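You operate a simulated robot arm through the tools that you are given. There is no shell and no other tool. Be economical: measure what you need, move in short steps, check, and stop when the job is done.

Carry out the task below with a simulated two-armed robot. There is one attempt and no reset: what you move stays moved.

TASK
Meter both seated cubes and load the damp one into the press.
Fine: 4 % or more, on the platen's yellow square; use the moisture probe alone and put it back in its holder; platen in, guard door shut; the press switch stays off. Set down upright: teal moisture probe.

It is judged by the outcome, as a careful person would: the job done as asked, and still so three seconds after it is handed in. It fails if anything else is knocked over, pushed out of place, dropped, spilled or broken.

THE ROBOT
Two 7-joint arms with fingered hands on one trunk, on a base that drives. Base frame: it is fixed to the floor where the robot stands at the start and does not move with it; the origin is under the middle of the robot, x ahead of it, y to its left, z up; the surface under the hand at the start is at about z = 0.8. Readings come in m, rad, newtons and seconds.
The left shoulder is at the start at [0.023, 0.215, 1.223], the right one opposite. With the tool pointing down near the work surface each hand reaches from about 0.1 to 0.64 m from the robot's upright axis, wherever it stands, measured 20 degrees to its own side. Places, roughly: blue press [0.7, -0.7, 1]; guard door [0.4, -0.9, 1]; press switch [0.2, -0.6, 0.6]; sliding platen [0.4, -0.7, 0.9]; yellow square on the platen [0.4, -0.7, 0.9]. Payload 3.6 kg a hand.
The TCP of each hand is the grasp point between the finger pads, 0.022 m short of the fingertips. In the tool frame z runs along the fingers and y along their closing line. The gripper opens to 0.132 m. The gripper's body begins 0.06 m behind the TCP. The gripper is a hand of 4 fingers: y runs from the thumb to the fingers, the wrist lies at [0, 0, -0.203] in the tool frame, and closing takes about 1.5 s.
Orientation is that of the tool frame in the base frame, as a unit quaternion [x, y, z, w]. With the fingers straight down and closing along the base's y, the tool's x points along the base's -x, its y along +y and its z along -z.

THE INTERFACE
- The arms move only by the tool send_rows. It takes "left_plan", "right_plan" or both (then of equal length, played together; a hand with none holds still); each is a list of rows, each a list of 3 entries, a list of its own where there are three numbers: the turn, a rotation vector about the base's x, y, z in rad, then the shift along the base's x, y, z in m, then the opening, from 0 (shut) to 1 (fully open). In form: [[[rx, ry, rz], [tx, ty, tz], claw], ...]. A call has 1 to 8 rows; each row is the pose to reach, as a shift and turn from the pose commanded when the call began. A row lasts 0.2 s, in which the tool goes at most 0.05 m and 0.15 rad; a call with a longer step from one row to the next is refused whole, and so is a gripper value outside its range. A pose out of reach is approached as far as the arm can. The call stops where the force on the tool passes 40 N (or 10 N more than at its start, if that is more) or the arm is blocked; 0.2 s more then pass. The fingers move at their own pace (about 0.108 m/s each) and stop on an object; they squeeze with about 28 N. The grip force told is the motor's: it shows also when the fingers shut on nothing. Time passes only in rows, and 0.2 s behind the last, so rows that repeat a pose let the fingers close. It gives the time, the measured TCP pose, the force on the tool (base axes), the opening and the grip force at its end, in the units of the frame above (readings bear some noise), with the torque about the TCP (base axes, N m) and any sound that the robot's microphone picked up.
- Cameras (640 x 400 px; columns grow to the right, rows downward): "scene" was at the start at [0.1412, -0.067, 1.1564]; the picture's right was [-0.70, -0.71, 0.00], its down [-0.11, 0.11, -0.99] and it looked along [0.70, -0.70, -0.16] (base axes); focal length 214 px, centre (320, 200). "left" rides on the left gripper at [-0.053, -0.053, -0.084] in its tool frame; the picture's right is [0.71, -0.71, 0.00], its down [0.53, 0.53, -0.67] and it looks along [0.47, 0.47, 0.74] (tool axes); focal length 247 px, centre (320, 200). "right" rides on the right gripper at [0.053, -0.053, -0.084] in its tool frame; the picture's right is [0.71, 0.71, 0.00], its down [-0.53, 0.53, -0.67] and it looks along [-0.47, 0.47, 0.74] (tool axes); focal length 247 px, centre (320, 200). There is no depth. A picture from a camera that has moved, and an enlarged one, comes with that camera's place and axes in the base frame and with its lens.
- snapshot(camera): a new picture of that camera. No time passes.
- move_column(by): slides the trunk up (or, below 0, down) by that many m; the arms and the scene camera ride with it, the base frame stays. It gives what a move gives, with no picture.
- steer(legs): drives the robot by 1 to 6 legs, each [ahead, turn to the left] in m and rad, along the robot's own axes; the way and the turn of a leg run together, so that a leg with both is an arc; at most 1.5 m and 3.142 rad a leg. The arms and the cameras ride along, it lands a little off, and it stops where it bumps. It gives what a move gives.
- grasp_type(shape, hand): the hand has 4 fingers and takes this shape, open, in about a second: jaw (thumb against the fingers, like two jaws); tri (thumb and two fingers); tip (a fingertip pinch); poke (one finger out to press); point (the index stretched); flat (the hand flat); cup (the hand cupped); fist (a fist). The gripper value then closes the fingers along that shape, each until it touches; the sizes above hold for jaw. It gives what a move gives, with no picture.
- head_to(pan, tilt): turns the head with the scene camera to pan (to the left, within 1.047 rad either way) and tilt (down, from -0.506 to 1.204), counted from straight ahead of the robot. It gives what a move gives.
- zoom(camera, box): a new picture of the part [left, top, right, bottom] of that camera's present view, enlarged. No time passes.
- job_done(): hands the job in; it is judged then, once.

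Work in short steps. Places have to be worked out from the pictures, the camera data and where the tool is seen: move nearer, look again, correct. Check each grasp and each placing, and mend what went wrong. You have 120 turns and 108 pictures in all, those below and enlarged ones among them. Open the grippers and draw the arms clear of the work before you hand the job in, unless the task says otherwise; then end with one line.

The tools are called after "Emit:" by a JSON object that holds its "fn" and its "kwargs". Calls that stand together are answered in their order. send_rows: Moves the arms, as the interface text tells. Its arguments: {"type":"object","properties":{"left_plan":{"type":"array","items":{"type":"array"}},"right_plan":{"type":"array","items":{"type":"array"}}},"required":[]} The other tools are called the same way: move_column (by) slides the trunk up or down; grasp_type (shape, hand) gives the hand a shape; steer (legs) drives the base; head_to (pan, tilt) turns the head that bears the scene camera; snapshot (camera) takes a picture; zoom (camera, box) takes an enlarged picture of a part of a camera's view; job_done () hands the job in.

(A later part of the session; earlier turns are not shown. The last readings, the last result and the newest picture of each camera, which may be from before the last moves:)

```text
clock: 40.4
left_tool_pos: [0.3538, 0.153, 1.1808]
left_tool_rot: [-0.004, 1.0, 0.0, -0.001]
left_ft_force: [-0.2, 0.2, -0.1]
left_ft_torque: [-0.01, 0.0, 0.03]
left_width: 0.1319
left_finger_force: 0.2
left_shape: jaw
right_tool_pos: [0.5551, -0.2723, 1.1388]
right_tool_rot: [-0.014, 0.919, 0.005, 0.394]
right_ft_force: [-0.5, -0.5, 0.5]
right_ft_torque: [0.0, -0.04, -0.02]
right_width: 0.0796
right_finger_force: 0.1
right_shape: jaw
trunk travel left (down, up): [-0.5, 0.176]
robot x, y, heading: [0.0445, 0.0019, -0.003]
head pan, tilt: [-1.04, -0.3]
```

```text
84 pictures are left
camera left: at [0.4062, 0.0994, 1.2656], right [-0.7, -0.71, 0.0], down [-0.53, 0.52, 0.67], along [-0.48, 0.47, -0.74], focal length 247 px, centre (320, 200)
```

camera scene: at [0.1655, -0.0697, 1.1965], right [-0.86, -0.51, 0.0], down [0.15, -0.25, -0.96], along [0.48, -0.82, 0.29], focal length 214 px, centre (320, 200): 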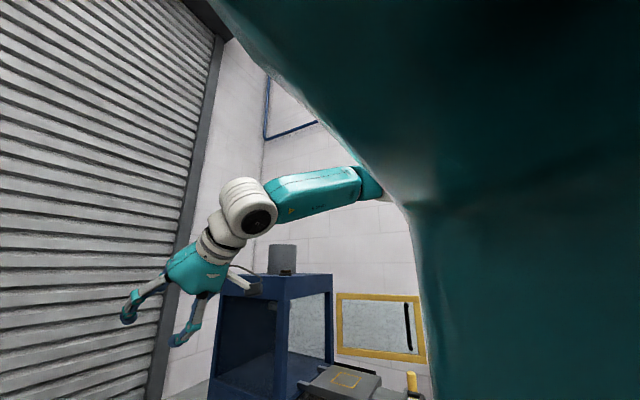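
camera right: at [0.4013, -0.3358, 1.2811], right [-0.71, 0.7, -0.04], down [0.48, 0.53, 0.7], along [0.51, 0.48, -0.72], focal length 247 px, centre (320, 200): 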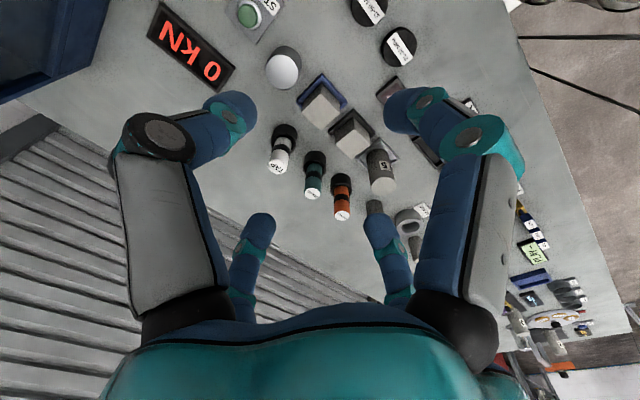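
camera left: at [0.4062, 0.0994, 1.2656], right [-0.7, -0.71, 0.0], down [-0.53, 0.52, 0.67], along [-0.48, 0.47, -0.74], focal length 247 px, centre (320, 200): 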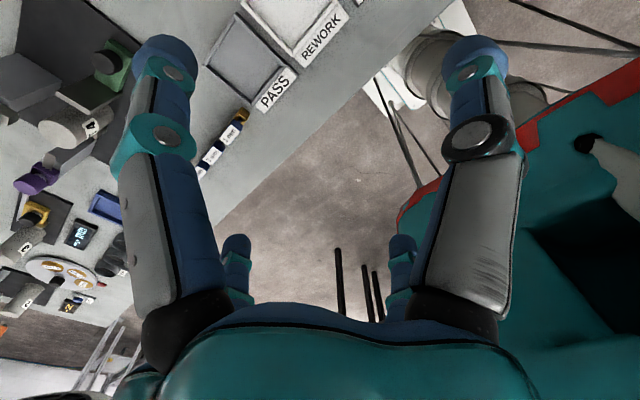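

I'll test the left arm's forward reach: lower to z≈1.0 and extend ahead of its shoulder.

Emit:
{"fn": "send_rows", "kwargs": {"left_plan": [[[0, 0, 0], [0, 0.02, -0.04], 0.6], [[0, 0, 0], [0, 0.04, -0.08], 0.6], [[0, 0, 0], [0, 0.05, -0.12], 0.6], [[0, 0, 0], [0, 0.05, -0.16], 0.6], [[0, 0, 0], [0.04, 0.05, -0.18], 0.6], [[0, 0, 0], [0.08, 0.05, -0.18], 0.6], [[0, 0, 0], [0.12, 0.05, -0.18], 0.6], [[0, 0, 0], [0.16, 0.05, -0.18], 0.6]]}}

Emit:
{"fn": "send_rows", "kwargs": {"left_plan": [[[0, 0, 0], [0.03, 0, 0], 0.6], [[0, 0, 0], [0.06, 0, 0], 0.6], [[0, 0, 0], [0.1, 0, 0], 0.6], [[0, 0, 0], [0.13, 0, 0], 0.6]]}}

Emit:
{"fn": "head_to", "kwargs": {"pan": 0.7, "tilt": 0.1}}

Emit:
{"fn": "snapshot", "kwargs": {"camera": "scene"}}

```text
clock: 42.2
left_tool_pos: [0.5118, 0.1992, 0.9985]
left_tool_rot: [-0.003, 1.0, 0.0, 0.0]
left_ft_force: [-0.4, 0.1, -0.5]
left_ft_torque: [-0.04, -0.01, -0.01]
left_width: 0.0797
left_finger_force: 0.1
left_shape: jaw
right_tool_pos: [0.5564, -0.2685, 1.1375]
right_tool_rot: [-0.013, 0.919, 0.004, 0.394]
right_ft_force: [0.1, 0.1, -0.5]
right_ft_torque: [0.02, 0.0, 0.0]
right_width: 0.0796
right_finger_force: 0.0
right_shape: jaw
trunk travel left (down, up): [-0.5, 0.176]
robot x, y, heading: [0.0504, -0.004, 0.003]
head pan, tilt: [-1.04, -0.3]
```

```text
clock: 43.2
left_tool_pos: [0.6414, 0.1987, 0.9997]
left_tool_rot: [-0.004, 1.0, 0.0, -0.001]
left_ft_force: [-0.1, 0.0, -1.2]
left_ft_torque: [0.01, -0.01, -0.04]
left_width: 0.0798
left_finger_force: 0.0
left_shape: jaw
right_tool_pos: [0.5568, -0.2697, 1.1374]
right_tool_rot: [-0.014, 0.919, 0.005, 0.393]
right_ft_force: [0.4, 0.6, -0.1]
right_ft_torque: [0.03, -0.01, -0.01]
right_width: 0.0794
right_finger_force: 0.2
right_shape: jaw
trunk travel left (down, up): [-0.5, 0.176]
robot x, y, heading: [0.0488, 0.001, 0.007]
head pan, tilt: [-1.04, -0.3]
```

```text
clock: 45.0
left_tool_pos: [0.6418, 0.1995, 1.0001]
left_tool_rot: [-0.003, 1.0, -0.001, -0.002]
left_ft_force: [0.6, 0.3, -0.1]
left_ft_torque: [0.01, 0.01, 0.02]
left_width: 0.0799
left_finger_force: 0.1
left_shape: jaw
right_tool_pos: [0.5549, -0.2693, 1.1393]
right_tool_rot: [-0.013, 0.92, 0.004, 0.393]
right_ft_force: [0.4, -0.5, 0.1]
right_ft_torque: [0.02, 0.02, 0.02]
right_width: 0.0796
right_finger_force: 0.0
right_shape: jaw
trunk travel left (down, up): [-0.5, 0.176]
robot x, y, heading: [0.048, 0.0003, 0.004]
head pan, tilt: [0.7, 0.099]
```

```text
83 pictures are left
camera scene: at [0.1959, 0.0577, 1.162], right [0.64, -0.77, 0.0], down [-0.08, -0.06, -0.99], along [0.76, 0.64, -0.1], focal length 214 px, centre (320, 200)
```

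scene: 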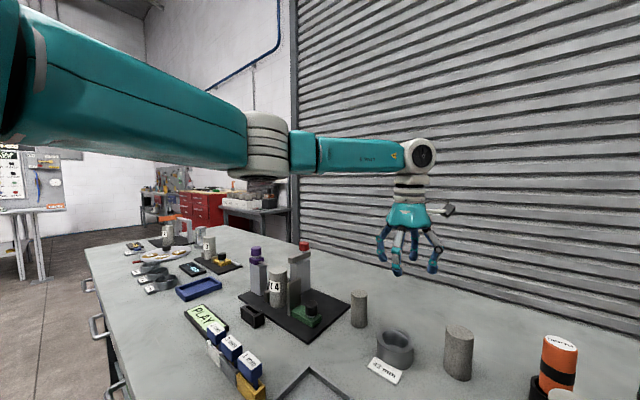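

The left arm extends fine with its elbow low. I'll un-tilt and retract the right hand, then try the mirrored path with it (inward at mid height first).

Emit:
{"fn": "send_rows", "kwargs": {"right_plan": [[[0, 0.13, 0], [-0.03, 0, 0.02], 0.6], [[0, 0.26, 0], [-0.06, 0, 0.03], 0.6], [[0, 0.39, 0], [-0.09, 0, 0.04], 0.6], [[0, 0.52, 0], [-0.12, 0, 0.04], 0.6], [[0, 0.65, 0], [-0.15, 0, 0.04], 0.6], [[0, 0.78, 0], [-0.18, 0, 0.04], 0.6], [[0, 0.8, 0], [-0.2, 0.03, 0.04], 0.6], [[0, 0.8, 0], [-0.21, 0.07, 0.04], 0.6]]}}

Emit:
{"fn": "send_rows", "kwargs": {"right_plan": [[[0, 0, 0], [0, 0.04, 0], 0.6], [[0, 0, 0], [0, 0.08, 0], 0.6], [[0, 0, 0], [0, 0.12, 0], 0.6], [[0, 0, 0], [0, 0.16, 0], 0.6], [[0, 0, 0], [0, 0.2, 0], 0.6], [[0, 0, 0], [0, 0.22, 0], 0.6]]}}

```text
clock: 46.8
left_tool_pos: [0.6423, 0.2006, 0.9994]
left_tool_rot: [-0.005, 1.0, -0.001, -0.001]
left_ft_force: [-0.1, 0.1, -0.5]
left_ft_torque: [0.0, 0.04, 0.02]
left_width: 0.0798
left_finger_force: 0.1
left_shape: jaw
right_tool_pos: [0.3464, -0.2017, 1.1804]
right_tool_rot: [-0.001, 1.0, 0.003, 0.017]
right_ft_force: [-0.2, 0.3, 0.9]
right_ft_torque: [-0.01, 0.0, -0.02]
right_width: 0.0795
right_finger_force: 0.1
right_shape: jaw
trunk travel left (down, up): [-0.5, 0.176]
robot x, y, heading: [0.0521, -0.0039, -0.001]
head pan, tilt: [0.7, 0.099]
```

```text
clock: 48.1
left_tool_pos: [0.6409, 0.2005, 1.0013]
left_tool_rot: [-0.003, 1.0, 0.0, 0.0]
left_ft_force: [-0.4, 0.9, 1.3]
left_ft_torque: [-0.02, 0.03, 0.04]
left_width: 0.0799
left_finger_force: 0.0
left_shape: jaw
right_tool_pos: [0.3066, -0.1699, 1.1884]
right_tool_rot: [-0.002, 1.0, 0.004, 0.018]
right_ft_force: [0.4, 0.0, 0.0]
right_ft_torque: [0.0, -0.02, -0.02]
right_width: 0.0793
right_finger_force: 0.0
right_shape: jaw
right hand out of reach, approached as far as the arm can: row 1, 2, 3, 4, 5, 6
trunk travel left (down, up): [-0.5, 0.176]
robot x, y, heading: [0.0504, -0.0016, -0.001]
head pan, tilt: [0.7, 0.099]
```

Right arm stays limited, so I'll use the left arm. Move it along y at z≈1.0 toward above the teal probe, and park the right hand back.

Emit:
{"fn": "send_rows", "kwargs": {"left_plan": [[[0, 0, 0], [0, -0.045, 0], 0.6], [[0, 0, 0], [0, -0.09, 0], 0.6], [[0, 0, 0], [0, -0.135, 0], 0.6], [[0, 0, 0], [0, -0.18, 0], 0.6], [[0, 0, 0], [0, -0.22, 0], 0.6], [[0, 0, 0], [0, -0.26, 0], 0.6], [[0, 0, 0], [0, -0.29, 0], 0.6], [[0, 0, 0], [0.0, -0.31, 0], 0.6]], "right_plan": [[[0, 0, 0], [0, -0.04, 0], 0.6], [[0, 0, 0], [0, -0.08, 0], 0.6], [[0, 0, 0], [0, -0.12, 0], 0.6], [[0, 0, 0], [0, -0.16, 0], 0.6], [[0, 0, 0], [0, -0.2, 0], 0.6], [[0, 0, 0], [0, -0.2, 0.02], 0.6], [[0, 0, 0], [0, -0.2, 0.04], 0.6], [[0, 0, 0], [0, -0.2, 0.04], 0.6]]}}

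Emit:
{"fn": "snapshot", "kwargs": {"camera": "left"}}

```text
clock: 50.0
left_tool_pos: [0.636, 0.0285, 0.9989]
left_tool_rot: [-0.092, 0.996, -0.004, -0.009]
left_ft_force: [-0.1, -1.1, 0.7]
left_ft_torque: [0.01, -0.04, 0.02]
left_width: 0.0797
left_finger_force: 0.1
left_shape: jaw
left hand out of reach, approached as far as the arm can: row 4, 5, 6, 7, 8
right_tool_pos: [0.3036, -0.3699, 1.2379]
right_tool_rot: [-0.003, 1.0, 0.005, 0.018]
right_ft_force: [-0.4, 0.5, -0.2]
right_ft_torque: [-0.02, 0.0, -0.02]
right_width: 0.0795
right_finger_force: 0.1
right_shape: jaw
trunk travel left (down, up): [-0.5, 0.176]
robot x, y, heading: [0.0505, -0.0009, 0.001]
head pan, tilt: [0.7, 0.099]
stopped in row 8 (left hand): the arm was blocked; the commanded pose is now the measured one
```

```text
82 pictures are left
camera left: at [0.6992, -0.0135, 1.0837], right [-0.56, -0.83, 0.02], down [-0.6, 0.43, 0.67], along [-0.56, 0.37, -0.74], focal length 247 px, centre (320, 200)
```

left: 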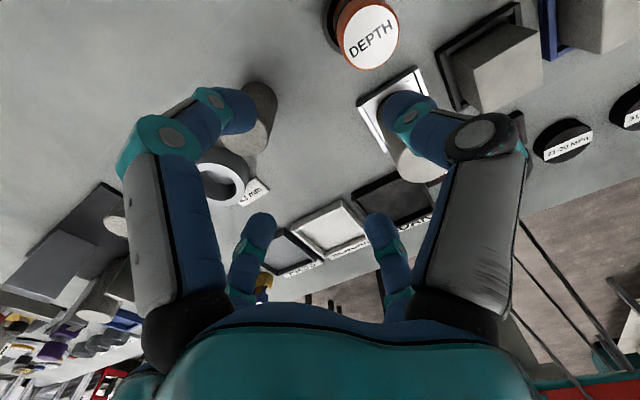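

Left arm runs out across the midline; I'll turn the base right 0.35 rad so the probe is on the left arm's side.

Emit:
{"fn": "steer", "kwargs": {"legs": [[0, -0.35]]}}

Emit:
{"fn": "snapshot", "kwargs": {"camera": "left"}}

```text
clock: 51.1
left_tool_pos: [0.6182, -0.032, 0.9994]
left_tool_rot: [-0.042, 0.999, -0.004, -0.009]
left_ft_force: [-0.6, 0.5, -0.1]
left_ft_torque: [0.03, -0.03, -0.01]
left_width: 0.0794
left_finger_force: 0.1
left_shape: jaw
right_tool_pos: [0.2508, -0.3966, 1.2393]
right_tool_rot: [0.056, 0.998, 0.0, 0.019]
right_ft_force: [0.7, -0.3, 0.1]
right_ft_torque: [0.04, -0.02, 0.0]
right_width: 0.0793
right_finger_force: 0.0
right_shape: jaw
trunk travel left (down, up): [-0.5, 0.176]
robot x, y, heading: [0.0396, 0.0035, -0.084]
head pan, tilt: [0.7, 0.099]
stopped in leg 1: the robot was blocked; the commanded pose is now the measured one
```

```text
81 pictures are left
camera left: at [0.6769, -0.0803, 1.084], right [-0.64, -0.77, 0.02], down [-0.56, 0.48, 0.67], along [-0.53, 0.42, -0.74], focal length 247 px, centre (320, 200)
```

left: 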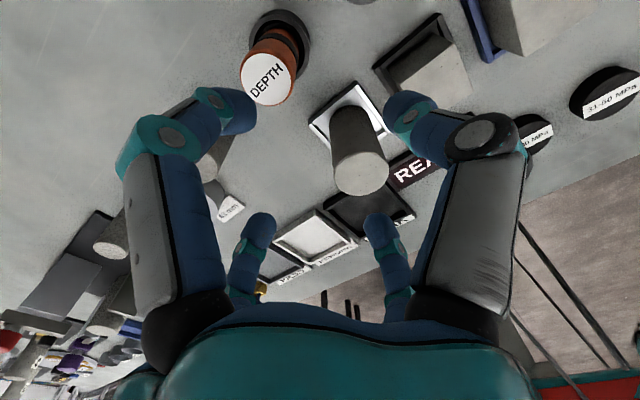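

The base is blocked by the shelf. I'll retract the left hand, back off, and do an S-shaped manoeuvre to sidestep ~0.22 m to the right.

Emit:
{"fn": "send_rows", "kwargs": {"left_plan": [[[0, 0, 0], [-0.04, 0, 0.02], 0.6], [[0, 0, 0], [-0.08, 0, 0.04], 0.6], [[0, 0, 0], [-0.12, 0, 0.06], 0.6], [[0, 0, 0], [-0.16, 0, 0.08], 0.6], [[0, 0, 0], [-0.2, 0, 0.1], 0.6], [[0, 0, 0], [-0.24, 0, 0.12], 0.6], [[0, 0, 0], [-0.27, 0, 0.14], 0.6]]}}

Emit:
{"fn": "steer", "kwargs": {"legs": [[-0.3, 0.08], [0, -0.7], [0.35, 0], [0, 0.7]]}}

Emit:
{"fn": "head_to", "kwargs": {"pan": 0.0, "tilt": 1.0}}

Emit:
{"fn": "snapshot", "kwargs": {"camera": "scene"}}

```text
clock: 52.7
left_tool_pos: [0.3476, -0.031, 1.1409]
left_tool_rot: [-0.044, 0.999, -0.005, -0.009]
left_ft_force: [0.3, 0.1, 0.0]
left_ft_torque: [-0.01, 0.01, 0.0]
left_width: 0.0792
left_finger_force: 0.0
left_shape: jaw
right_tool_pos: [0.2514, -0.394, 1.2381]
right_tool_rot: [0.055, 0.998, 0.0, 0.018]
right_ft_force: [0.4, 0.1, 0.2]
right_ft_torque: [0.01, 0.0, 0.0]
right_width: 0.0794
right_finger_force: 0.1
right_shape: jaw
trunk travel left (down, up): [-0.5, 0.176]
robot x, y, heading: [0.0421, 0.0014, -0.088]
head pan, tilt: [0.7, 0.099]
```

```text
clock: 57.0
left_tool_pos: [-0.0301, -0.197, 1.1411]
left_tool_rot: [0.268, 0.963, 0.0, -0.01]
left_ft_force: [-0.2, -0.1, 0.5]
left_ft_torque: [0.02, 0.02, 0.0]
left_width: 0.0796
left_finger_force: 0.0
left_shape: jaw
right_tool_pos: [-0.3222, -0.4319, 1.2395]
right_tool_rot: [0.363, 0.932, -0.006, 0.018]
right_ft_force: [0.1, -0.3, -0.5]
right_ft_torque: [-0.01, -0.01, 0.03]
right_width: 0.0794
right_finger_force: 0.0
right_shape: jaw
trunk travel left (down, up): [-0.5, 0.176]
robot x, y, heading: [-0.2433, 0.0342, -0.723]
head pan, tilt: [0.7, 0.099]
stopped in leg 3: the robot was blocked; the commanded pose is now the measured one
```

```text
clock: 58.2
left_tool_pos: [-0.0304, -0.1962, 1.1407]
left_tool_rot: [0.268, 0.963, -0.002, -0.01]
left_ft_force: [0.0, 0.7, -0.1]
left_ft_torque: [0.05, -0.02, -0.01]
left_width: 0.0792
left_finger_force: 0.0
left_shape: jaw
right_tool_pos: [-0.321, -0.4304, 1.2395]
right_tool_rot: [0.362, 0.932, -0.007, 0.017]
right_ft_force: [0.8, -0.8, 0.3]
right_ft_torque: [0.0, 0.0, 0.0]
right_width: 0.0791
right_finger_force: 0.0
right_shape: jaw
trunk travel left (down, up): [-0.5, 0.176]
robot x, y, heading: [-0.2415, 0.0349, -0.724]
head pan, tilt: [0.0, 1.0]
```

```text
80 pictures are left
camera scene: at [-0.1328, -0.0641, 1.0839], right [-0.66, -0.75, 0.0], down [-0.63, 0.56, -0.54], along [0.41, -0.36, -0.84], focal length 214 px, centre (320, 200)
```

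scene: 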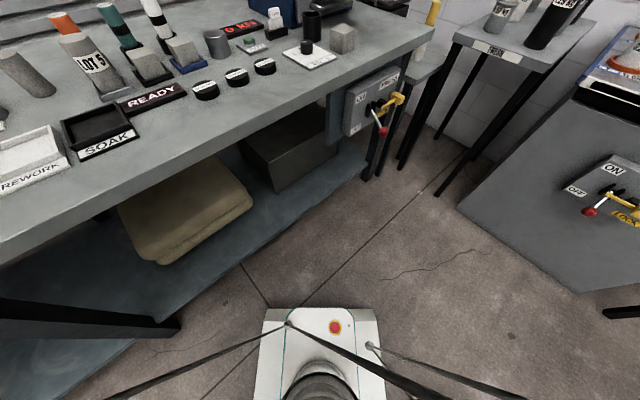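

Blocked with nothing visible ahead; look to the sides to find the obstruction.

Emit:
{"fn": "head_to", "kwargs": {"pan": -1.04, "tilt": 0.5}}

Emit:
{"fn": "snapshot", "kwargs": {"camera": "scene"}}

Emit:
{"fn": "head_to", "kwargs": {"pan": 1.04, "tilt": 0.8}}

Emit:
{"fn": "snapshot", "kwargs": {"camera": "scene"}}

Emit:
{"fn": "snapshot", "kwargs": {"camera": "right"}}

```text
clock: 59.5
left_tool_pos: [-0.0296, -0.1965, 1.1413]
left_tool_rot: [0.269, 0.963, -0.002, -0.01]
left_ft_force: [-0.6, 0.9, 0.3]
left_ft_torque: [0.04, 0.01, -0.02]
left_width: 0.0793
left_finger_force: 0.0
left_shape: jaw
right_tool_pos: [-0.3219, -0.4309, 1.241]
right_tool_rot: [0.363, 0.932, -0.007, 0.017]
right_ft_force: [-0.5, 0.0, 0.3]
right_ft_torque: [0.02, 0.01, -0.01]
right_width: 0.0792
right_finger_force: 0.0
right_shape: jaw
trunk travel left (down, up): [-0.5, 0.176]
robot x, y, heading: [-0.243, 0.031, -0.722]
head pan, tilt: [-1.04, 0.499]
```

```text
79 pictures are left
camera scene: at [-0.2023, -0.1074, 1.1249], right [-0.98, 0.19, 0.0], down [0.09, 0.47, -0.88], along [-0.17, -0.86, -0.48], focal length 214 px, centre (320, 200)
```

scene: 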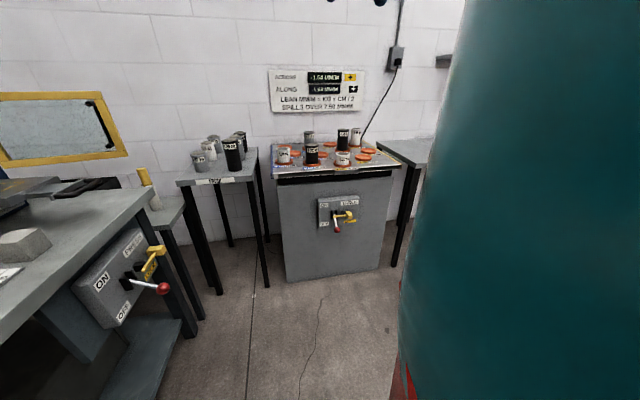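

```text
clock: 61.4
left_tool_pos: [-0.028, -0.1957, 1.1418]
left_tool_rot: [0.268, 0.963, -0.002, -0.01]
left_ft_force: [0.5, 0.0, -0.3]
left_ft_torque: [-0.01, -0.04, -0.02]
left_width: 0.0793
left_finger_force: 0.0
left_shape: jaw
right_tool_pos: [-0.3209, -0.4323, 1.2399]
right_tool_rot: [0.363, 0.932, -0.007, 0.018]
right_ft_force: [0.5, -0.1, -0.1]
right_ft_torque: [-0.01, 0.0, -0.04]
right_width: 0.0793
right_finger_force: 0.1
right_shape: jaw
trunk travel left (down, up): [-0.5, 0.176]
robot x, y, heading: [-0.2404, 0.0379, -0.719]
head pan, tilt: [1.04, 0.799]
```

```text
78 pictures are left
camera scene: at [-0.1085, 0.0072, 1.099], right [0.31, -0.95, 0.0], down [-0.68, -0.22, -0.7], along [0.66, 0.22, -0.72], focal length 214 px, centre (320, 200)
```

scene: 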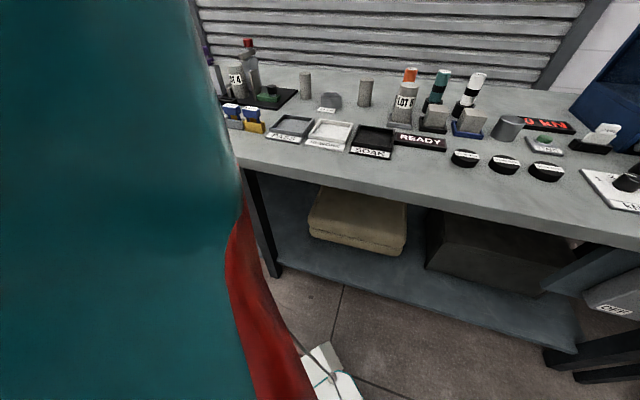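

```text
77 pictures are left
camera right: at [-0.3995, -0.4335, 1.322], right [-0.04, 1.0, -0.03], down [0.73, 0.05, 0.69], along [0.69, 0.01, -0.73], focal length 247 px, centre (320, 200)
```

right: 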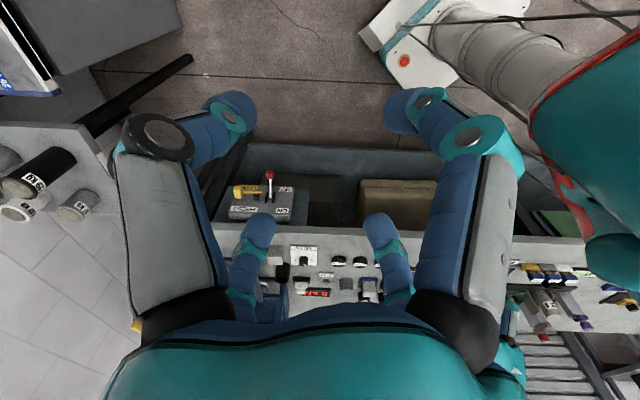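

No obstacle in view; retry with a short forward leg.

Emit:
{"fn": "steer", "kwargs": {"legs": [[0.12, 0]]}}

```text
clock: 62.7
left_tool_pos: [0.063, -0.2766, 1.1411]
left_tool_rot: [0.27, 0.963, -0.001, -0.011]
left_ft_force: [-0.3, 0.7, 0.6]
left_ft_torque: [0.03, 0.03, 0.02]
left_width: 0.0793
left_finger_force: 0.1
left_shape: jaw
right_tool_pos: [-0.2287, -0.5125, 1.2395]
right_tool_rot: [0.362, 0.932, -0.007, 0.015]
right_ft_force: [0.4, -0.6, -0.6]
right_ft_torque: [0.04, -0.01, -0.03]
right_width: 0.0793
right_finger_force: 0.1
right_shape: jaw
trunk travel left (down, up): [-0.5, 0.176]
robot x, y, heading: [-0.1508, -0.0465, -0.725]
head pan, tilt: [1.04, 0.799]
```

That worked. Continue: 0.2 ahead, then turn left 0.5.

Emit:
{"fn": "steer", "kwargs": {"legs": [[0.2, 0], [0, 0.5]]}}

Emit:
{"fn": "head_to", "kwargs": {"pan": 0.0, "tilt": 1.1}}

Emit:
{"fn": "snapshot", "kwargs": {"camera": "scene"}}

```text
clock: 64.7
left_tool_pos: [0.2032, -0.397, 1.1429]
left_tool_rot: [0.257, 0.966, -0.002, -0.011]
left_ft_force: [0.3, -0.7, 0.0]
left_ft_torque: [-0.01, 0.04, 0.01]
left_width: 0.0794
left_finger_force: 0.1
left_shape: jaw
right_tool_pos: [-0.0861, -0.6378, 1.2394]
right_tool_rot: [0.353, 0.935, -0.006, 0.016]
right_ft_force: [-0.3, 0.0, 0.4]
right_ft_torque: [0.01, -0.01, -0.02]
right_width: 0.0792
right_finger_force: 0.1
right_shape: jaw
trunk travel left (down, up): [-0.5, 0.176]
robot x, y, heading: [-0.0211, -0.1802, -0.656]
head pan, tilt: [1.04, 0.799]
stopped in leg 2: the robot was blocked; the commanded pose is now the measured one
```

```text
clock: 66.0
left_tool_pos: [0.2028, -0.397, 1.1424]
left_tool_rot: [0.258, 0.966, -0.001, -0.011]
left_ft_force: [-0.1, -0.3, -0.1]
left_ft_torque: [-0.02, 0.01, -0.03]
left_width: 0.0794
left_finger_force: 0.0
left_shape: jaw
right_tool_pos: [-0.0848, -0.6376, 1.2414]
right_tool_rot: [0.353, 0.936, -0.005, 0.018]
right_ft_force: [0.6, -0.6, -0.3]
right_ft_torque: [0.0, 0.02, 0.0]
right_width: 0.079
right_finger_force: 0.1
right_shape: jaw
trunk travel left (down, up): [-0.5, 0.176]
robot x, y, heading: [-0.0212, -0.18, -0.659]
head pan, tilt: [0.0, 1.1]
```

```text
76 pictures are left
camera scene: at [0.087, -0.2675, 1.0773], right [-0.61, -0.79, 0.0], down [-0.71, 0.54, -0.45], along [0.36, -0.28, -0.89], focal length 214 px, centre (320, 200)
```

scene: 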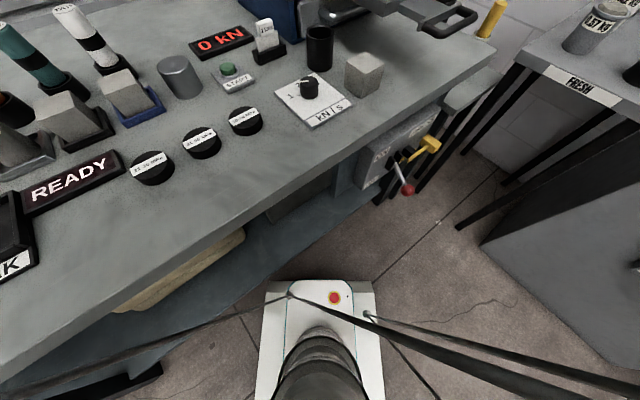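

These stops look like start-up hiccups after a change of leg; retry the turn as a single leg.

Emit:
{"fn": "steer", "kwargs": {"legs": [[0, 0.45]]}}

```text
clock: 67.7
left_tool_pos: [0.2777, -0.2808, 1.1425]
left_tool_rot: [0.041, 0.999, -0.003, -0.012]
left_ft_force: [-0.2, -0.2, -0.5]
left_ft_torque: [-0.01, 0.04, 0.02]
left_width: 0.0792
left_finger_force: 0.0
left_shape: jaw
right_tool_pos: [0.1204, -0.6225, 1.2398]
right_tool_rot: [0.139, 0.99, -0.002, 0.017]
right_ft_force: [0.7, -0.2, 0.0]
right_ft_torque: [0.02, -0.01, -0.04]
right_width: 0.0793
right_finger_force: 0.0
right_shape: jaw
trunk travel left (down, up): [-0.5, 0.176]
robot x, y, heading: [-0.0266, -0.1976, -0.215]
head pan, tilt: [0.0, 1.1]
```

Emit:
{"fn": "steer", "kwargs": {"legs": [[0.075, 0]]}}

Emit:
{"fn": "send_rows", "kwargs": {"left_plan": [[[0, 0, 0], [0, 0.04, -0.02], 0.6], [[0, 0, 0], [0.01, 0.08, -0.04], 0.6], [[0, 0, 0], [0.03, 0.12, -0.06], 0.6], [[0, 0, 0], [0.07, 0.13, -0.08], 0.6], [[0, 0, 0], [0.11, 0.14, -0.1], 0.6], [[0, 0, 0], [0.15, 0.15, -0.12], 0.6], [[0, 0, 0], [0.19, 0.16, -0.14], 0.6]]}}

Emit:
{"fn": "send_rows", "kwargs": {"left_plan": [[[0, 0, 0], [0.04, 0.005, 0], 0.6], [[0, 0, 0], [0.08, 0.01, 0], 0.6], [[0, 0, 0], [0.11, 0.015, 0], 0.6]]}}

Emit:
{"fn": "snapshot", "kwargs": {"camera": "left"}}

Emit:
{"fn": "head_to", "kwargs": {"pan": 0.25, "tilt": 0.55}}

Emit:
{"fn": "snapshot", "kwargs": {"camera": "scene"}}

```text
clock: 68.9
left_tool_pos: [0.3298, -0.2877, 1.1449]
left_tool_rot: [0.032, 0.999, -0.004, -0.009]
left_ft_force: [-1.1, -0.4, 0.6]
left_ft_torque: [0.0, 0.0, 0.01]
left_width: 0.0792
left_finger_force: 0.1
left_shape: jaw
right_tool_pos: [0.1793, -0.6329, 1.2417]
right_tool_rot: [0.131, 0.991, -0.003, 0.016]
right_ft_force: [0.1, -0.4, -0.7]
right_ft_torque: [-0.03, -0.01, 0.02]
right_width: 0.0794
right_finger_force: 0.1
right_shape: jaw
trunk travel left (down, up): [-0.5, 0.176]
robot x, y, heading: [0.0308, -0.2147, -0.153]
head pan, tilt: [0.0, 1.1]
stopped in leg 1: the robot was blocked; the commanded pose is now the measured one
```

```text
clock: 70.5
left_tool_pos: [0.5228, -0.1294, 1.0054]
left_tool_rot: [0.03, 0.999, -0.005, -0.009]
left_ft_force: [0.3, 0.6, 0.0]
left_ft_torque: [0.01, 0.06, -0.03]
left_width: 0.0792
left_finger_force: 0.1
left_shape: jaw
right_tool_pos: [0.182, -0.6321, 1.2424]
right_tool_rot: [0.13, 0.991, -0.004, 0.018]
right_ft_force: [1.1, 0.5, -0.8]
right_ft_torque: [0.0, 0.03, 0.01]
right_width: 0.079
right_finger_force: 0.1
right_shape: jaw
trunk travel left (down, up): [-0.5, 0.176]
robot x, y, heading: [0.0298, -0.2112, -0.148]
head pan, tilt: [0.0, 1.1]
```

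```text
clock: 71.3
left_tool_pos: [0.6328, -0.1122, 1.003]
left_tool_rot: [0.032, 0.999, -0.003, -0.01]
left_ft_force: [0.0, 1.0, 0.3]
left_ft_torque: [0.0, 0.04, 0.0]
left_width: 0.0793
left_finger_force: 0.2
left_shape: jaw
right_tool_pos: [0.1817, -0.6313, 1.2433]
right_tool_rot: [0.13, 0.991, -0.004, 0.018]
right_ft_force: [0.3, -1.4, 0.4]
right_ft_torque: [0.0, -0.01, 0.0]
right_width: 0.0793
right_finger_force: 0.2
right_shape: jaw
trunk travel left (down, up): [-0.5, 0.176]
robot x, y, heading: [0.0281, -0.2133, -0.151]
head pan, tilt: [0.0, 1.1]
```

```text
75 pictures are left
camera left: at [0.6838, -0.1682, 1.0872], right [-0.75, -0.66, 0.02], down [-0.48, 0.56, 0.67], along [-0.46, 0.5, -0.74], focal length 247 px, centre (320, 200)
```

left: 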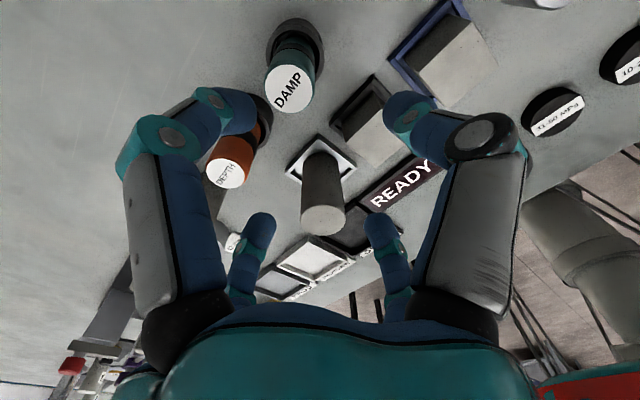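

```text
clock: 72.2
left_tool_pos: [0.6323, -0.1129, 1.0043]
left_tool_rot: [0.03, 0.999, -0.004, -0.01]
left_ft_force: [-0.3, -0.3, -0.4]
left_ft_torque: [-0.01, -0.01, -0.01]
left_width: 0.0791
left_finger_force: 0.1
left_shape: jaw
right_tool_pos: [0.1815, -0.6302, 1.2431]
right_tool_rot: [0.13, 0.991, -0.004, 0.018]
right_ft_force: [0.8, 0.5, 0.2]
right_ft_torque: [0.01, -0.04, -0.02]
right_width: 0.0789
right_finger_force: 0.2
right_shape: jaw
trunk travel left (down, up): [-0.5, 0.176]
robot x, y, heading: [0.0295, -0.2137, -0.148]
head pan, tilt: [0.25, 0.55]
```

```text
74 pictures are left
camera scene: at [0.1928, -0.219, 1.1203], right [0.1, -1.0, 0.0], down [-0.52, -0.05, -0.85], along [0.85, 0.08, -0.52], focal length 214 px, centre (320, 200)
```

scene: 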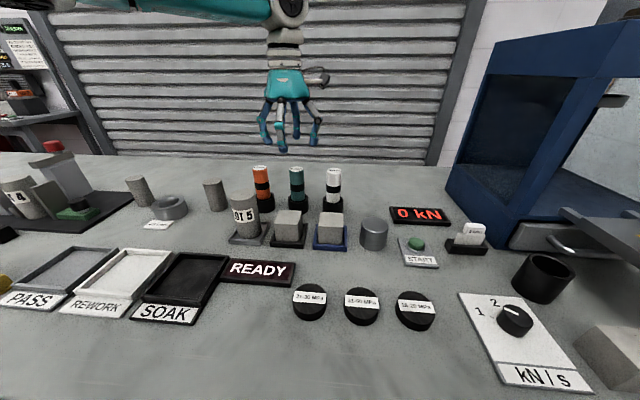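

Probe axis at (0.659,-0.114). I'll center over it, level the tool, narrow the fingers to ~0.066 m and descend partway.

Emit:
{"fn": "send_rows", "kwargs": {"left_plan": [[[0.007, -0.02, 0], [0.026, -0.001, 0], 0.5], [[0.007, -0.02, 0], [0.026, -0.001, -0.03], 0.5], [[0.007, -0.02, 0], [0.026, -0.001, -0.06], 0.5]]}}

Emit:
{"fn": "snapshot", "kwargs": {"camera": "left"}}

Emit:
{"fn": "zoom", "kwargs": {"camera": "scene", "box": [220, 80, 380, 260]}}

```text
clock: 73.0
left_tool_pos: [0.6556, -0.1141, 0.9435]
left_tool_rot: [0.03, 1.0, -0.001, 0.0]
left_ft_force: [0.7, -0.2, -0.2]
left_ft_torque: [0.0, -0.02, -0.02]
left_width: 0.0663
left_finger_force: 0.0
left_shape: jaw
right_tool_pos: [0.1807, -0.6315, 1.2419]
right_tool_rot: [0.129, 0.991, -0.004, 0.018]
right_ft_force: [-0.6, -0.4, 0.6]
right_ft_torque: [0.01, -0.01, -0.04]
right_width: 0.0791
right_finger_force: 0.0
right_shape: jaw
trunk travel left (down, up): [-0.5, 0.176]
robot x, y, heading: [0.0309, -0.2135, -0.151]
head pan, tilt: [0.25, 0.55]
```

```text
73 pictures are left
camera left: at [0.7058, -0.1702, 1.0285], right [-0.75, -0.66, 0.0], down [-0.49, 0.56, 0.67], along [-0.44, 0.5, -0.74], focal length 247 px, centre (320, 200)
```

left: 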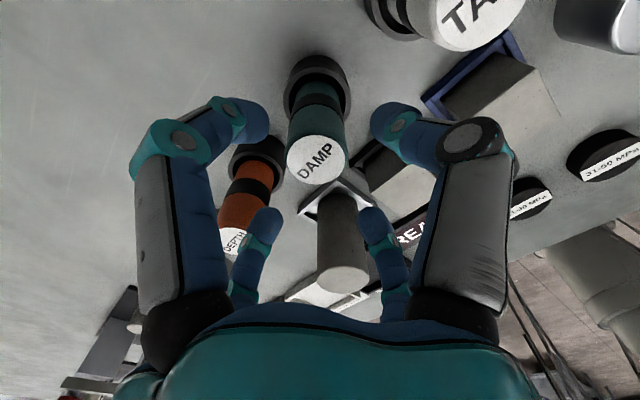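

```text
2.22 times, centred on (300, 170) of scene
camera zoom: at [0.1931, -0.2193, 1.1203], right [0.1, -1.0, 0.0], down [-0.52, -0.05, -0.85], along [0.85, 0.08, -0.52], focal length 477 px, centre (364, 267)
```

zoom: 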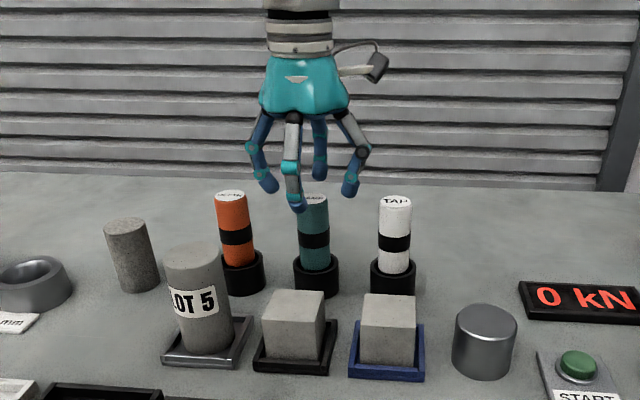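

Fingers form a cross around the probe, well centred (3 mm off in x). Descend to z≈0.885 and close.

Emit:
{"fn": "send_rows", "kwargs": {"left_plan": [[[0, 0, 0], [0.003, 0, -0.02], 0.5], [[0, 0, 0], [0.003, 0, -0.04], 0.5], [[0, 0, 0], [0.003, 0, -0.058], 0.5]]}}

Emit:
{"fn": "zoom", "kwargs": {"camera": "scene", "box": [220, 80, 380, 260]}}

```text
clock: 73.8
left_tool_pos: [0.6594, -0.1108, 0.884]
left_tool_rot: [0.03, 1.0, 0.001, 0.0]
left_ft_force: [0.1, 0.9, -0.6]
left_ft_torque: [-0.01, 0.04, -0.02]
left_width: 0.0664
left_finger_force: 0.0
left_shape: jaw
right_tool_pos: [0.1812, -0.6315, 1.242]
right_tool_rot: [0.129, 0.991, -0.005, 0.018]
right_ft_force: [0.4, -0.3, -0.1]
right_ft_torque: [0.0, 0.01, 0.04]
right_width: 0.0791
right_finger_force: 0.1
right_shape: jaw
trunk travel left (down, up): [-0.5, 0.176]
robot x, y, heading: [0.0261, -0.2126, -0.145]
head pan, tilt: [0.25, 0.55]
```

```text
2.22 times, centred on (300, 170) of scene
camera zoom: at [0.193, -0.2191, 1.1203], right [0.1, -1.0, 0.0], down [-0.52, -0.05, -0.85], along [0.85, 0.08, -0.52], focal length 477 px, centre (364, 267)
```

zoom: 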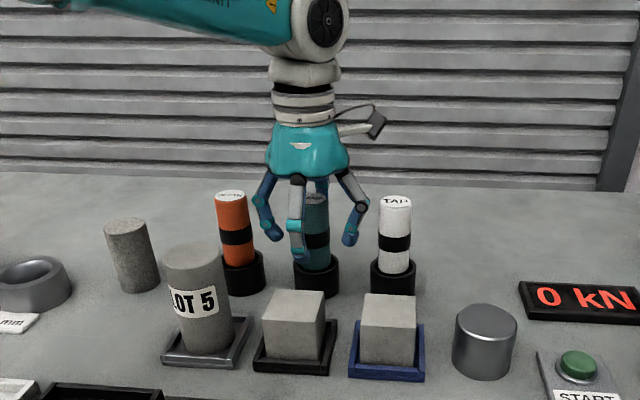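

Positioned well around the probe; close the fingers.

Emit:
{"fn": "send_rows", "kwargs": {"left_plan": [[[0, 0, 0], [0, -0.002, 0], 0.3], [[0, 0, 0], [0, -0.002, 0], 0.2], [[0, 0, 0], [0, -0.002, 0], 0.0], [[0, 0, 0], [0, -0.002, 0], 0.0], [[0, 0, 0], [0, -0.002, 0], 0.0], [[0, 0, 0], [0, -0.002, 0], 0.0]]}}

Emit:
{"fn": "zoom", "kwargs": {"camera": "scene", "box": [220, 80, 380, 260]}}

```text
clock: 75.2
left_tool_pos: [0.659, -0.1153, 0.8851]
left_tool_rot: [0.03, 1.0, 0.0, 0.0]
left_ft_force: [0.2, -0.5, -0.4]
left_ft_torque: [0.04, -0.02, 0.02]
left_width: 0.0289
left_finger_force: 28.6
left_shape: jaw
right_tool_pos: [0.1809, -0.6309, 1.2425]
right_tool_rot: [0.13, 0.991, -0.005, 0.018]
right_ft_force: [0.1, -1.0, -0.1]
right_ft_torque: [-0.02, 0.04, 0.01]
right_width: 0.0792
right_finger_force: 0.1
right_shape: jaw
trunk travel left (down, up): [-0.5, 0.176]
robot x, y, heading: [0.0251, -0.215, -0.153]
head pan, tilt: [0.25, 0.55]
```

```text
2.22 times, centred on (300, 170) of scene
camera zoom: at [0.193, -0.2189, 1.1203], right [0.1, -1.0, 0.0], down [-0.52, -0.05, -0.85], along [0.85, 0.08, -0.52], focal length 477 px, centre (364, 267)
```

zoom: 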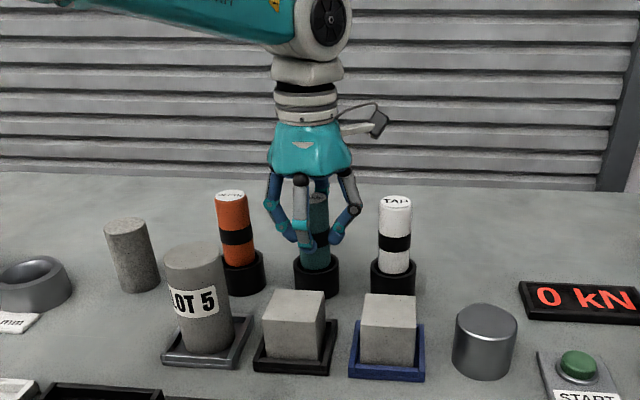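

Gripped (width 0.029, 28 N). Lift straight up 0.12 m and look.

Emit:
{"fn": "send_rows", "kwargs": {"left_plan": [[[0, 0, 0], [0, 0, 0.02], 0], [[0, 0, 0], [0, 0, 0.05], 0], [[0, 0, 0], [0, 0, 0.09], 0], [[0, 0, 0], [0, 0, 0.12], 0], [[0, 0, 0], [0, 0, 0.12], 0]]}}

Emit:
{"fn": "zoom", "kwargs": {"camera": "scene", "box": [200, 60, 400, 290]}}

Emit:
{"fn": "snapshot", "kwargs": {"camera": "left"}}

```text
clock: 76.5
left_tool_pos: [0.6594, -0.1156, 1.0072]
left_tool_rot: [0.03, 1.0, -0.001, 0.0]
left_ft_force: [-0.2, -0.3, -2.4]
left_ft_torque: [-0.01, -0.03, 0.02]
left_width: 0.0291
left_finger_force: 28.1
left_shape: jaw
right_tool_pos: [0.1814, -0.6308, 1.2445]
right_tool_rot: [0.13, 0.991, -0.004, 0.018]
right_ft_force: [0.3, -0.1, -0.6]
right_ft_torque: [0.04, -0.04, -0.02]
right_width: 0.0791
right_finger_force: 0.1
right_shape: jaw
trunk travel left (down, up): [-0.5, 0.176]
robot x, y, heading: [0.03, -0.2151, -0.147]
head pan, tilt: [0.25, 0.55]
```

```text
1.74 times, centred on (300, 175) of scene
camera zoom: at [0.1931, -0.2189, 1.1203], right [0.1, -1.0, 0.0], down [-0.52, -0.05, -0.85], along [0.85, 0.08, -0.52], focal length 373 px, centre (355, 244)
```

zoom: 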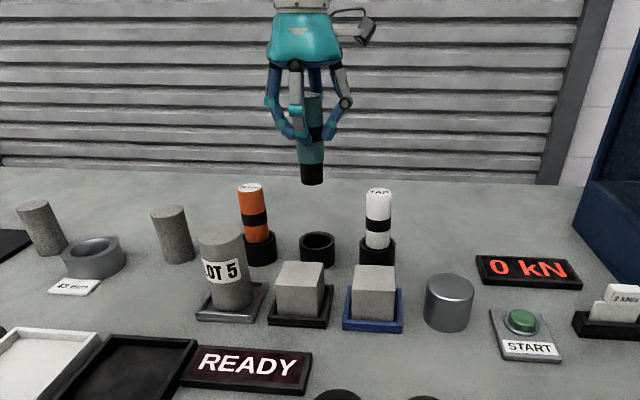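

```text
68 pictures are left
camera left: at [0.7084, -0.1703, 1.0919], right [-0.75, -0.66, 0.0], down [-0.49, 0.56, 0.67], along [-0.44, 0.5, -0.74], focal length 247 px, centre (320, 200)
```

left: 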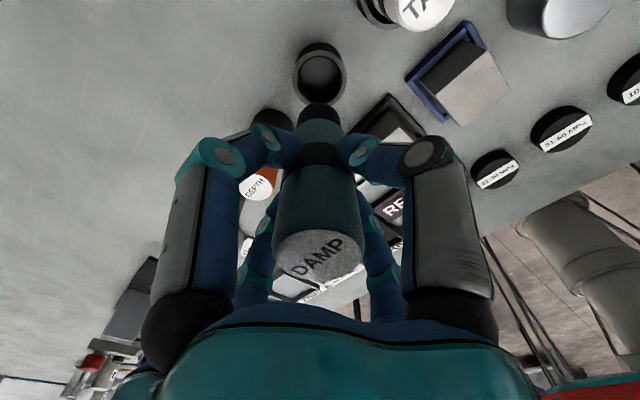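

Probe is held upright with its tip ~0.079 m below the TCP. Cube tops are at z≈0.855 near (0.553,-0.117) and (0.553,-0.208). Move over the black-seat cube and descend to just above.

Emit:
{"fn": "send_rows", "kwargs": {"left_plan": [[[0, 0, 0], [-0.035, 0, 0], 0], [[0, 0, 0], [-0.07, 0, 0], 0], [[0, 0, 0], [-0.105, -0.002, 0], 0], [[0, 0, 0], [-0.105, -0.002, -0.03], 0], [[0, 0, 0], [-0.105, -0.002, -0.055], 0], [[0, 0, 0], [-0.105, -0.002, -0.055], 0]]}}

Emit:
{"fn": "zoom", "kwargs": {"camera": "scene", "box": [200, 90, 400, 300]}}

Emit:
{"fn": "snapshot", "kwargs": {"camera": "left"}}

```text
clock: 77.8
left_tool_pos: [0.5563, -0.1179, 0.9488]
left_tool_rot: [0.03, 1.0, 0.0, 0.0]
left_ft_force: [0.2, 0.4, -1.4]
left_ft_torque: [0.0, 0.01, 0.0]
left_width: 0.029
left_finger_force: 28.6
left_shape: jaw
right_tool_pos: [0.182, -0.631, 1.2423]
right_tool_rot: [0.13, 0.991, -0.005, 0.018]
right_ft_force: [0.3, 0.7, -0.3]
right_ft_torque: [-0.01, 0.02, 0.0]
right_width: 0.0791
right_finger_force: 0.1
right_shape: jaw
trunk travel left (down, up): [-0.5, 0.176]
robot x, y, heading: [0.0302, -0.2159, -0.155]
head pan, tilt: [0.25, 0.55]
```

```text
1.90 times, centred on (300, 195) of scene
camera zoom: at [0.193, -0.2191, 1.1203], right [0.1, -1.0, 0.0], down [-0.52, -0.05, -0.85], along [0.85, 0.08, -0.52], focal length 408 px, centre (358, 210)
```

zoom: 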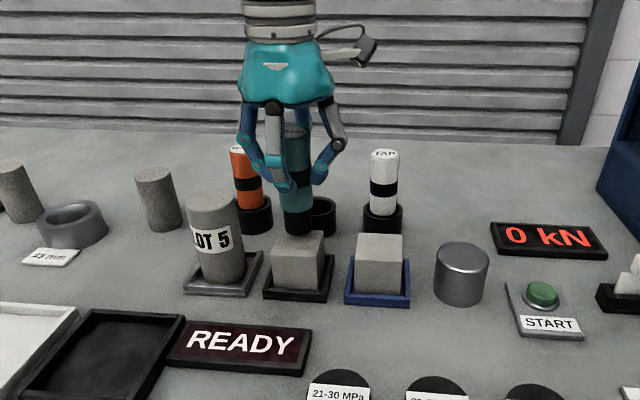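

```text
66 pictures are left
camera left: at [0.6051, -0.1731, 1.0333], right [-0.75, -0.66, 0.0], down [-0.49, 0.56, 0.67], along [-0.44, 0.5, -0.74], focal length 247 px, centre (320, 200)
```

left: 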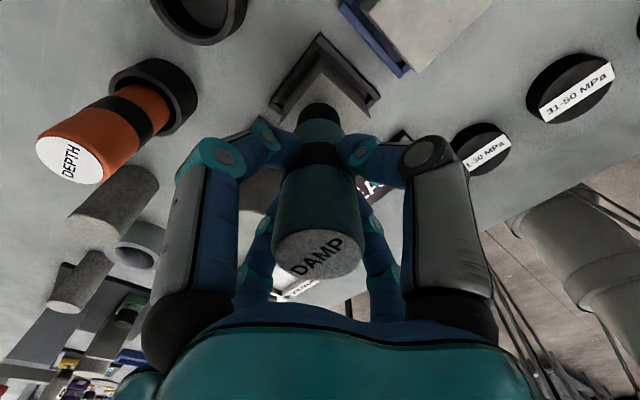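

Tip is slightly behind the top's centre; shift -8 mm in x and descend gently in small steps.

Emit:
{"fn": "send_rows", "kwargs": {"left_plan": [[[0, 0, 0], [-0.008, -0.002, 0], 0], [[0, 0, 0], [-0.008, -0.002, -0.004], 0], [[0, 0, 0], [-0.008, -0.002, -0.008], 0], [[0, 0, 0], [-0.008, -0.002, -0.01], 0]]}}

Emit:
{"fn": "zoom", "kwargs": {"camera": "scene", "box": [200, 150, 360, 300]}}

```text
clock: 78.8
left_tool_pos: [0.5483, -0.118, 0.9398]
left_tool_rot: [0.031, 1.0, 0.001, 0.0]
left_ft_force: [0.2, 0.0, -1.2]
left_ft_torque: [0.0, -0.03, 0.03]
left_width: 0.0291
left_finger_force: 28.2
left_shape: jaw
right_tool_pos: [0.1814, -0.6302, 1.2433]
right_tool_rot: [0.13, 0.991, -0.005, 0.018]
right_ft_force: [0.2, 0.1, 0.1]
right_ft_torque: [0.03, 0.02, -0.01]
right_width: 0.0788
right_finger_force: 0.1
right_shape: jaw
trunk travel left (down, up): [-0.5, 0.176]
robot x, y, heading: [0.03, -0.2157, -0.146]
head pan, tilt: [0.25, 0.55]
```

```text
2.67 times, centred on (280, 225) of scene
camera zoom: at [0.193, -0.2189, 1.1203], right [0.1, -1.0, 0.0], down [-0.52, -0.05, -0.85], along [0.85, 0.08, -0.52], focal length 572 px, centre (427, 133)
```

zoom: 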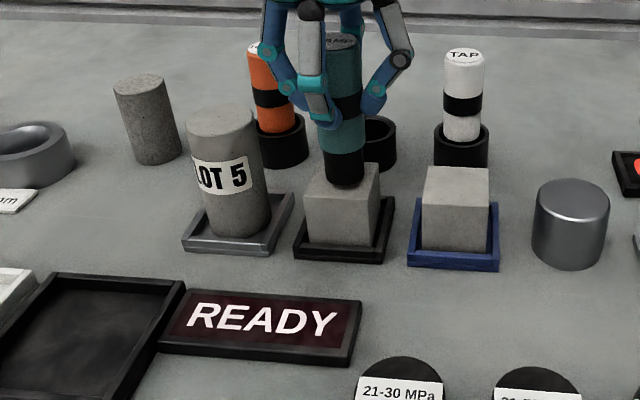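

Emit:
{"fn": "send_rows", "kwargs": {"left_plan": [[[0, 0, 0], [0, 0, -0.003], 0], [[0, 0, 0], [0, 0, -0.006], 0], [[0, 0, 0], [0, 0, -0.006], 0]]}}

Emit:
{"fn": "zoom", "kwargs": {"camera": "scene", "box": [200, 150, 360, 300]}}

```text
clock: 79.7
left_tool_pos: [0.5464, -0.1189, 0.9339]
left_tool_rot: [0.031, 1.0, -0.001, 0.0]
left_ft_force: [-0.9, 0.0, -0.6]
left_ft_torque: [0.0, -0.03, 0.01]
left_width: 0.0291
left_finger_force: 28.1
left_shape: jaw
right_tool_pos: [0.1804, -0.6317, 1.2435]
right_tool_rot: [0.13, 0.991, -0.005, 0.019]
right_ft_force: [-0.5, 1.0, 0.2]
right_ft_torque: [-0.02, 0.01, 0.02]
right_width: 0.079
right_finger_force: 0.1
right_shape: jaw
trunk travel left (down, up): [-0.5, 0.176]
robot x, y, heading: [0.0323, -0.2133, -0.151]
head pan, tilt: [0.25, 0.55]
```

```text
2.67 times, centred on (280, 225) of scene
camera zoom: at [0.1928, -0.2189, 1.1204], right [0.1, -1.0, 0.0], down [-0.52, -0.05, -0.85], along [0.85, 0.08, -0.52], focal length 572 px, centre (427, 133)
```

zoom: 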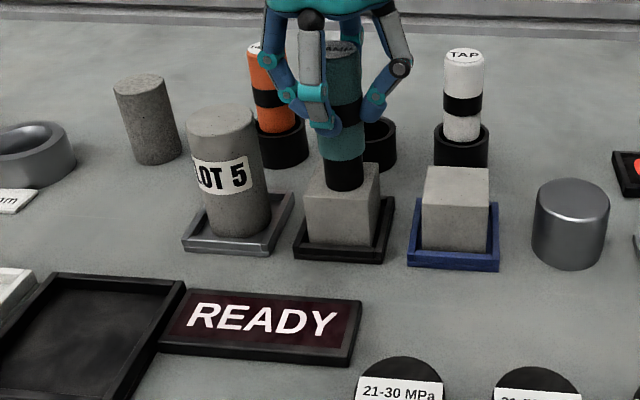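

Emit:
{"fn": "send_rows", "kwargs": {"left_plan": [[[0, 0, 0], [0.004, 0, 0], 0], [[0, 0, 0], [0.005, 0, -0.003], 0], [[0, 0, 0], [0.005, 0, -0.005], 0], [[0, 0, 0], [0.005, 0, -0.005], 0]]}}

Emit:
{"fn": "zoom", "kwargs": {"camera": "scene", "box": [200, 150, 360, 300]}}

```text
clock: 80.7
left_tool_pos: [0.5521, -0.1195, 0.9331]
left_tool_rot: [0.031, 1.0, -0.001, 0.002]
left_ft_force: [-1.0, 3.5, 24.4]
left_ft_torque: [0.05, 0.02, -0.01]
left_width: 0.0295
left_finger_force: 28.1
left_shape: jaw
right_tool_pos: [0.1785, -0.6313, 1.2435]
right_tool_rot: [0.13, 0.991, -0.004, 0.019]
right_ft_force: [0.6, -0.2, -0.2]
right_ft_torque: [-0.02, 0.0, 0.0]
right_width: 0.079
right_finger_force: 0.1
right_shape: jaw
trunk travel left (down, up): [-0.5, 0.176]
robot x, y, heading: [0.0241, -0.2149, -0.155]
head pan, tilt: [0.25, 0.55]
```

```text
2.67 times, centred on (280, 225) of scene
camera zoom: at [0.1908, -0.2189, 1.1209], right [0.1, -1.0, 0.0], down [-0.52, -0.05, -0.85], along [0.85, 0.08, -0.52], focal length 572 px, centre (427, 133)
```

zoom: 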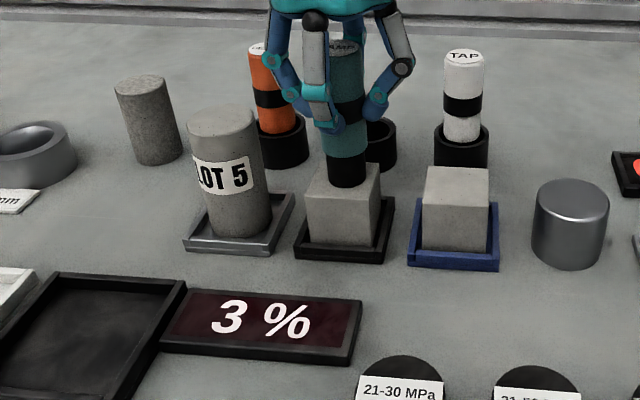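

Black-seat cube reads 3 %. Lift, shift over the blue-seat cube and touch likewise.

Emit:
{"fn": "send_rows", "kwargs": {"left_plan": [[[0, 0, 0], [0, 0, 0.015], 0], [[0, 0, 0], [0, 0, 0.03], 0], [[0, 0, 0], [0, -0.045, 0.03], 0], [[0, 0, 0], [0.001, -0.088, 0.03], 0], [[0, 0, 0], [0.001, -0.088, 0.015], 0], [[0, 0, 0], [0.001, -0.088, 0.007], 0], [[0, 0, 0], [0.001, -0.088, 0.004], 0]]}}

Emit:
{"fn": "zoom", "kwargs": {"camera": "scene", "box": [200, 150, 360, 300]}}

```text
clock: 82.2
left_tool_pos: [0.5516, -0.206, 0.9335]
left_tool_rot: [0.03, 1.0, -0.002, -0.001]
left_ft_force: [-0.3, 0.2, 1.8]
left_ft_torque: [-0.03, 0.01, -0.03]
left_width: 0.0293
left_finger_force: 28.3
left_shape: jaw
right_tool_pos: [0.1807, -0.6307, 1.2426]
right_tool_rot: [0.13, 0.991, -0.004, 0.019]
right_ft_force: [-0.2, 1.3, -0.4]
right_ft_torque: [-0.01, -0.03, 0.02]
right_width: 0.079
right_finger_force: 0.0
right_shape: jaw
trunk travel left (down, up): [-0.5, 0.176]
robot x, y, heading: [0.0297, -0.2123, -0.146]
head pan, tilt: [0.25, 0.55]
```

```text
2.67 times, centred on (280, 225) of scene
camera zoom: at [0.1926, -0.2188, 1.1205], right [0.1, -1.0, 0.0], down [-0.52, -0.05, -0.85], along [0.85, 0.08, -0.52], focal length 572 px, centre (427, 133)
```

zoom: 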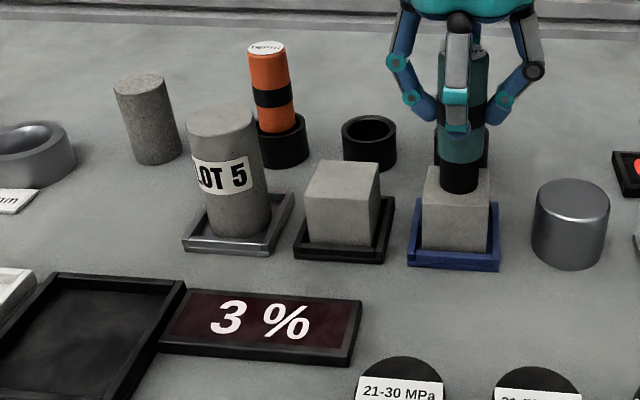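

Barely touching; press about 4 mm further for a definite reading.

Emit:
{"fn": "send_rows", "kwargs": {"left_plan": [[[0, 0, 0], [0, 0, -0.002], 0], [[0, 0, 0], [0, 0, -0.004], 0], [[0, 0, 0], [0, 0, -0.004], 0], [[0, 0, 0], [0, 0, -0.004], 0]]}}

Emit:
{"fn": "zoom", "kwargs": {"camera": "scene", "box": [200, 150, 360, 300]}}

```text
clock: 83.2
left_tool_pos: [0.5525, -0.2082, 0.9333]
left_tool_rot: [0.031, 1.0, -0.002, 0.002]
left_ft_force: [2.3, 1.4, 27.9]
left_ft_torque: [0.03, -0.07, -0.03]
left_width: 0.0295
left_finger_force: 28.1
left_shape: jaw
right_tool_pos: [0.1775, -0.6304, 1.2434]
right_tool_rot: [0.129, 0.991, -0.004, 0.019]
right_ft_force: [-0.5, 0.0, 0.8]
right_ft_torque: [0.0, 0.0, -0.01]
right_width: 0.0791
right_finger_force: 0.0
right_shape: jaw
trunk travel left (down, up): [-0.5, 0.176]
robot x, y, heading: [0.0315, -0.2131, -0.152]
head pan, tilt: [0.25, 0.55]
```

```text
2.67 times, centred on (280, 225) of scene
camera zoom: at [0.1908, -0.2188, 1.1209], right [0.1, -1.0, 0.0], down [-0.52, -0.05, -0.85], along [0.85, 0.08, -0.52], focal length 572 px, centre (427, 133)
```

zoom: 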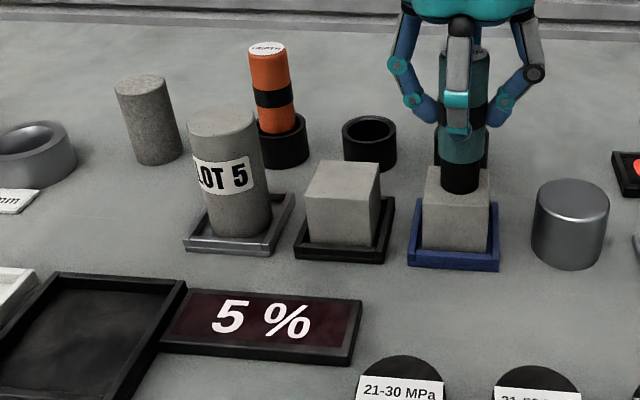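

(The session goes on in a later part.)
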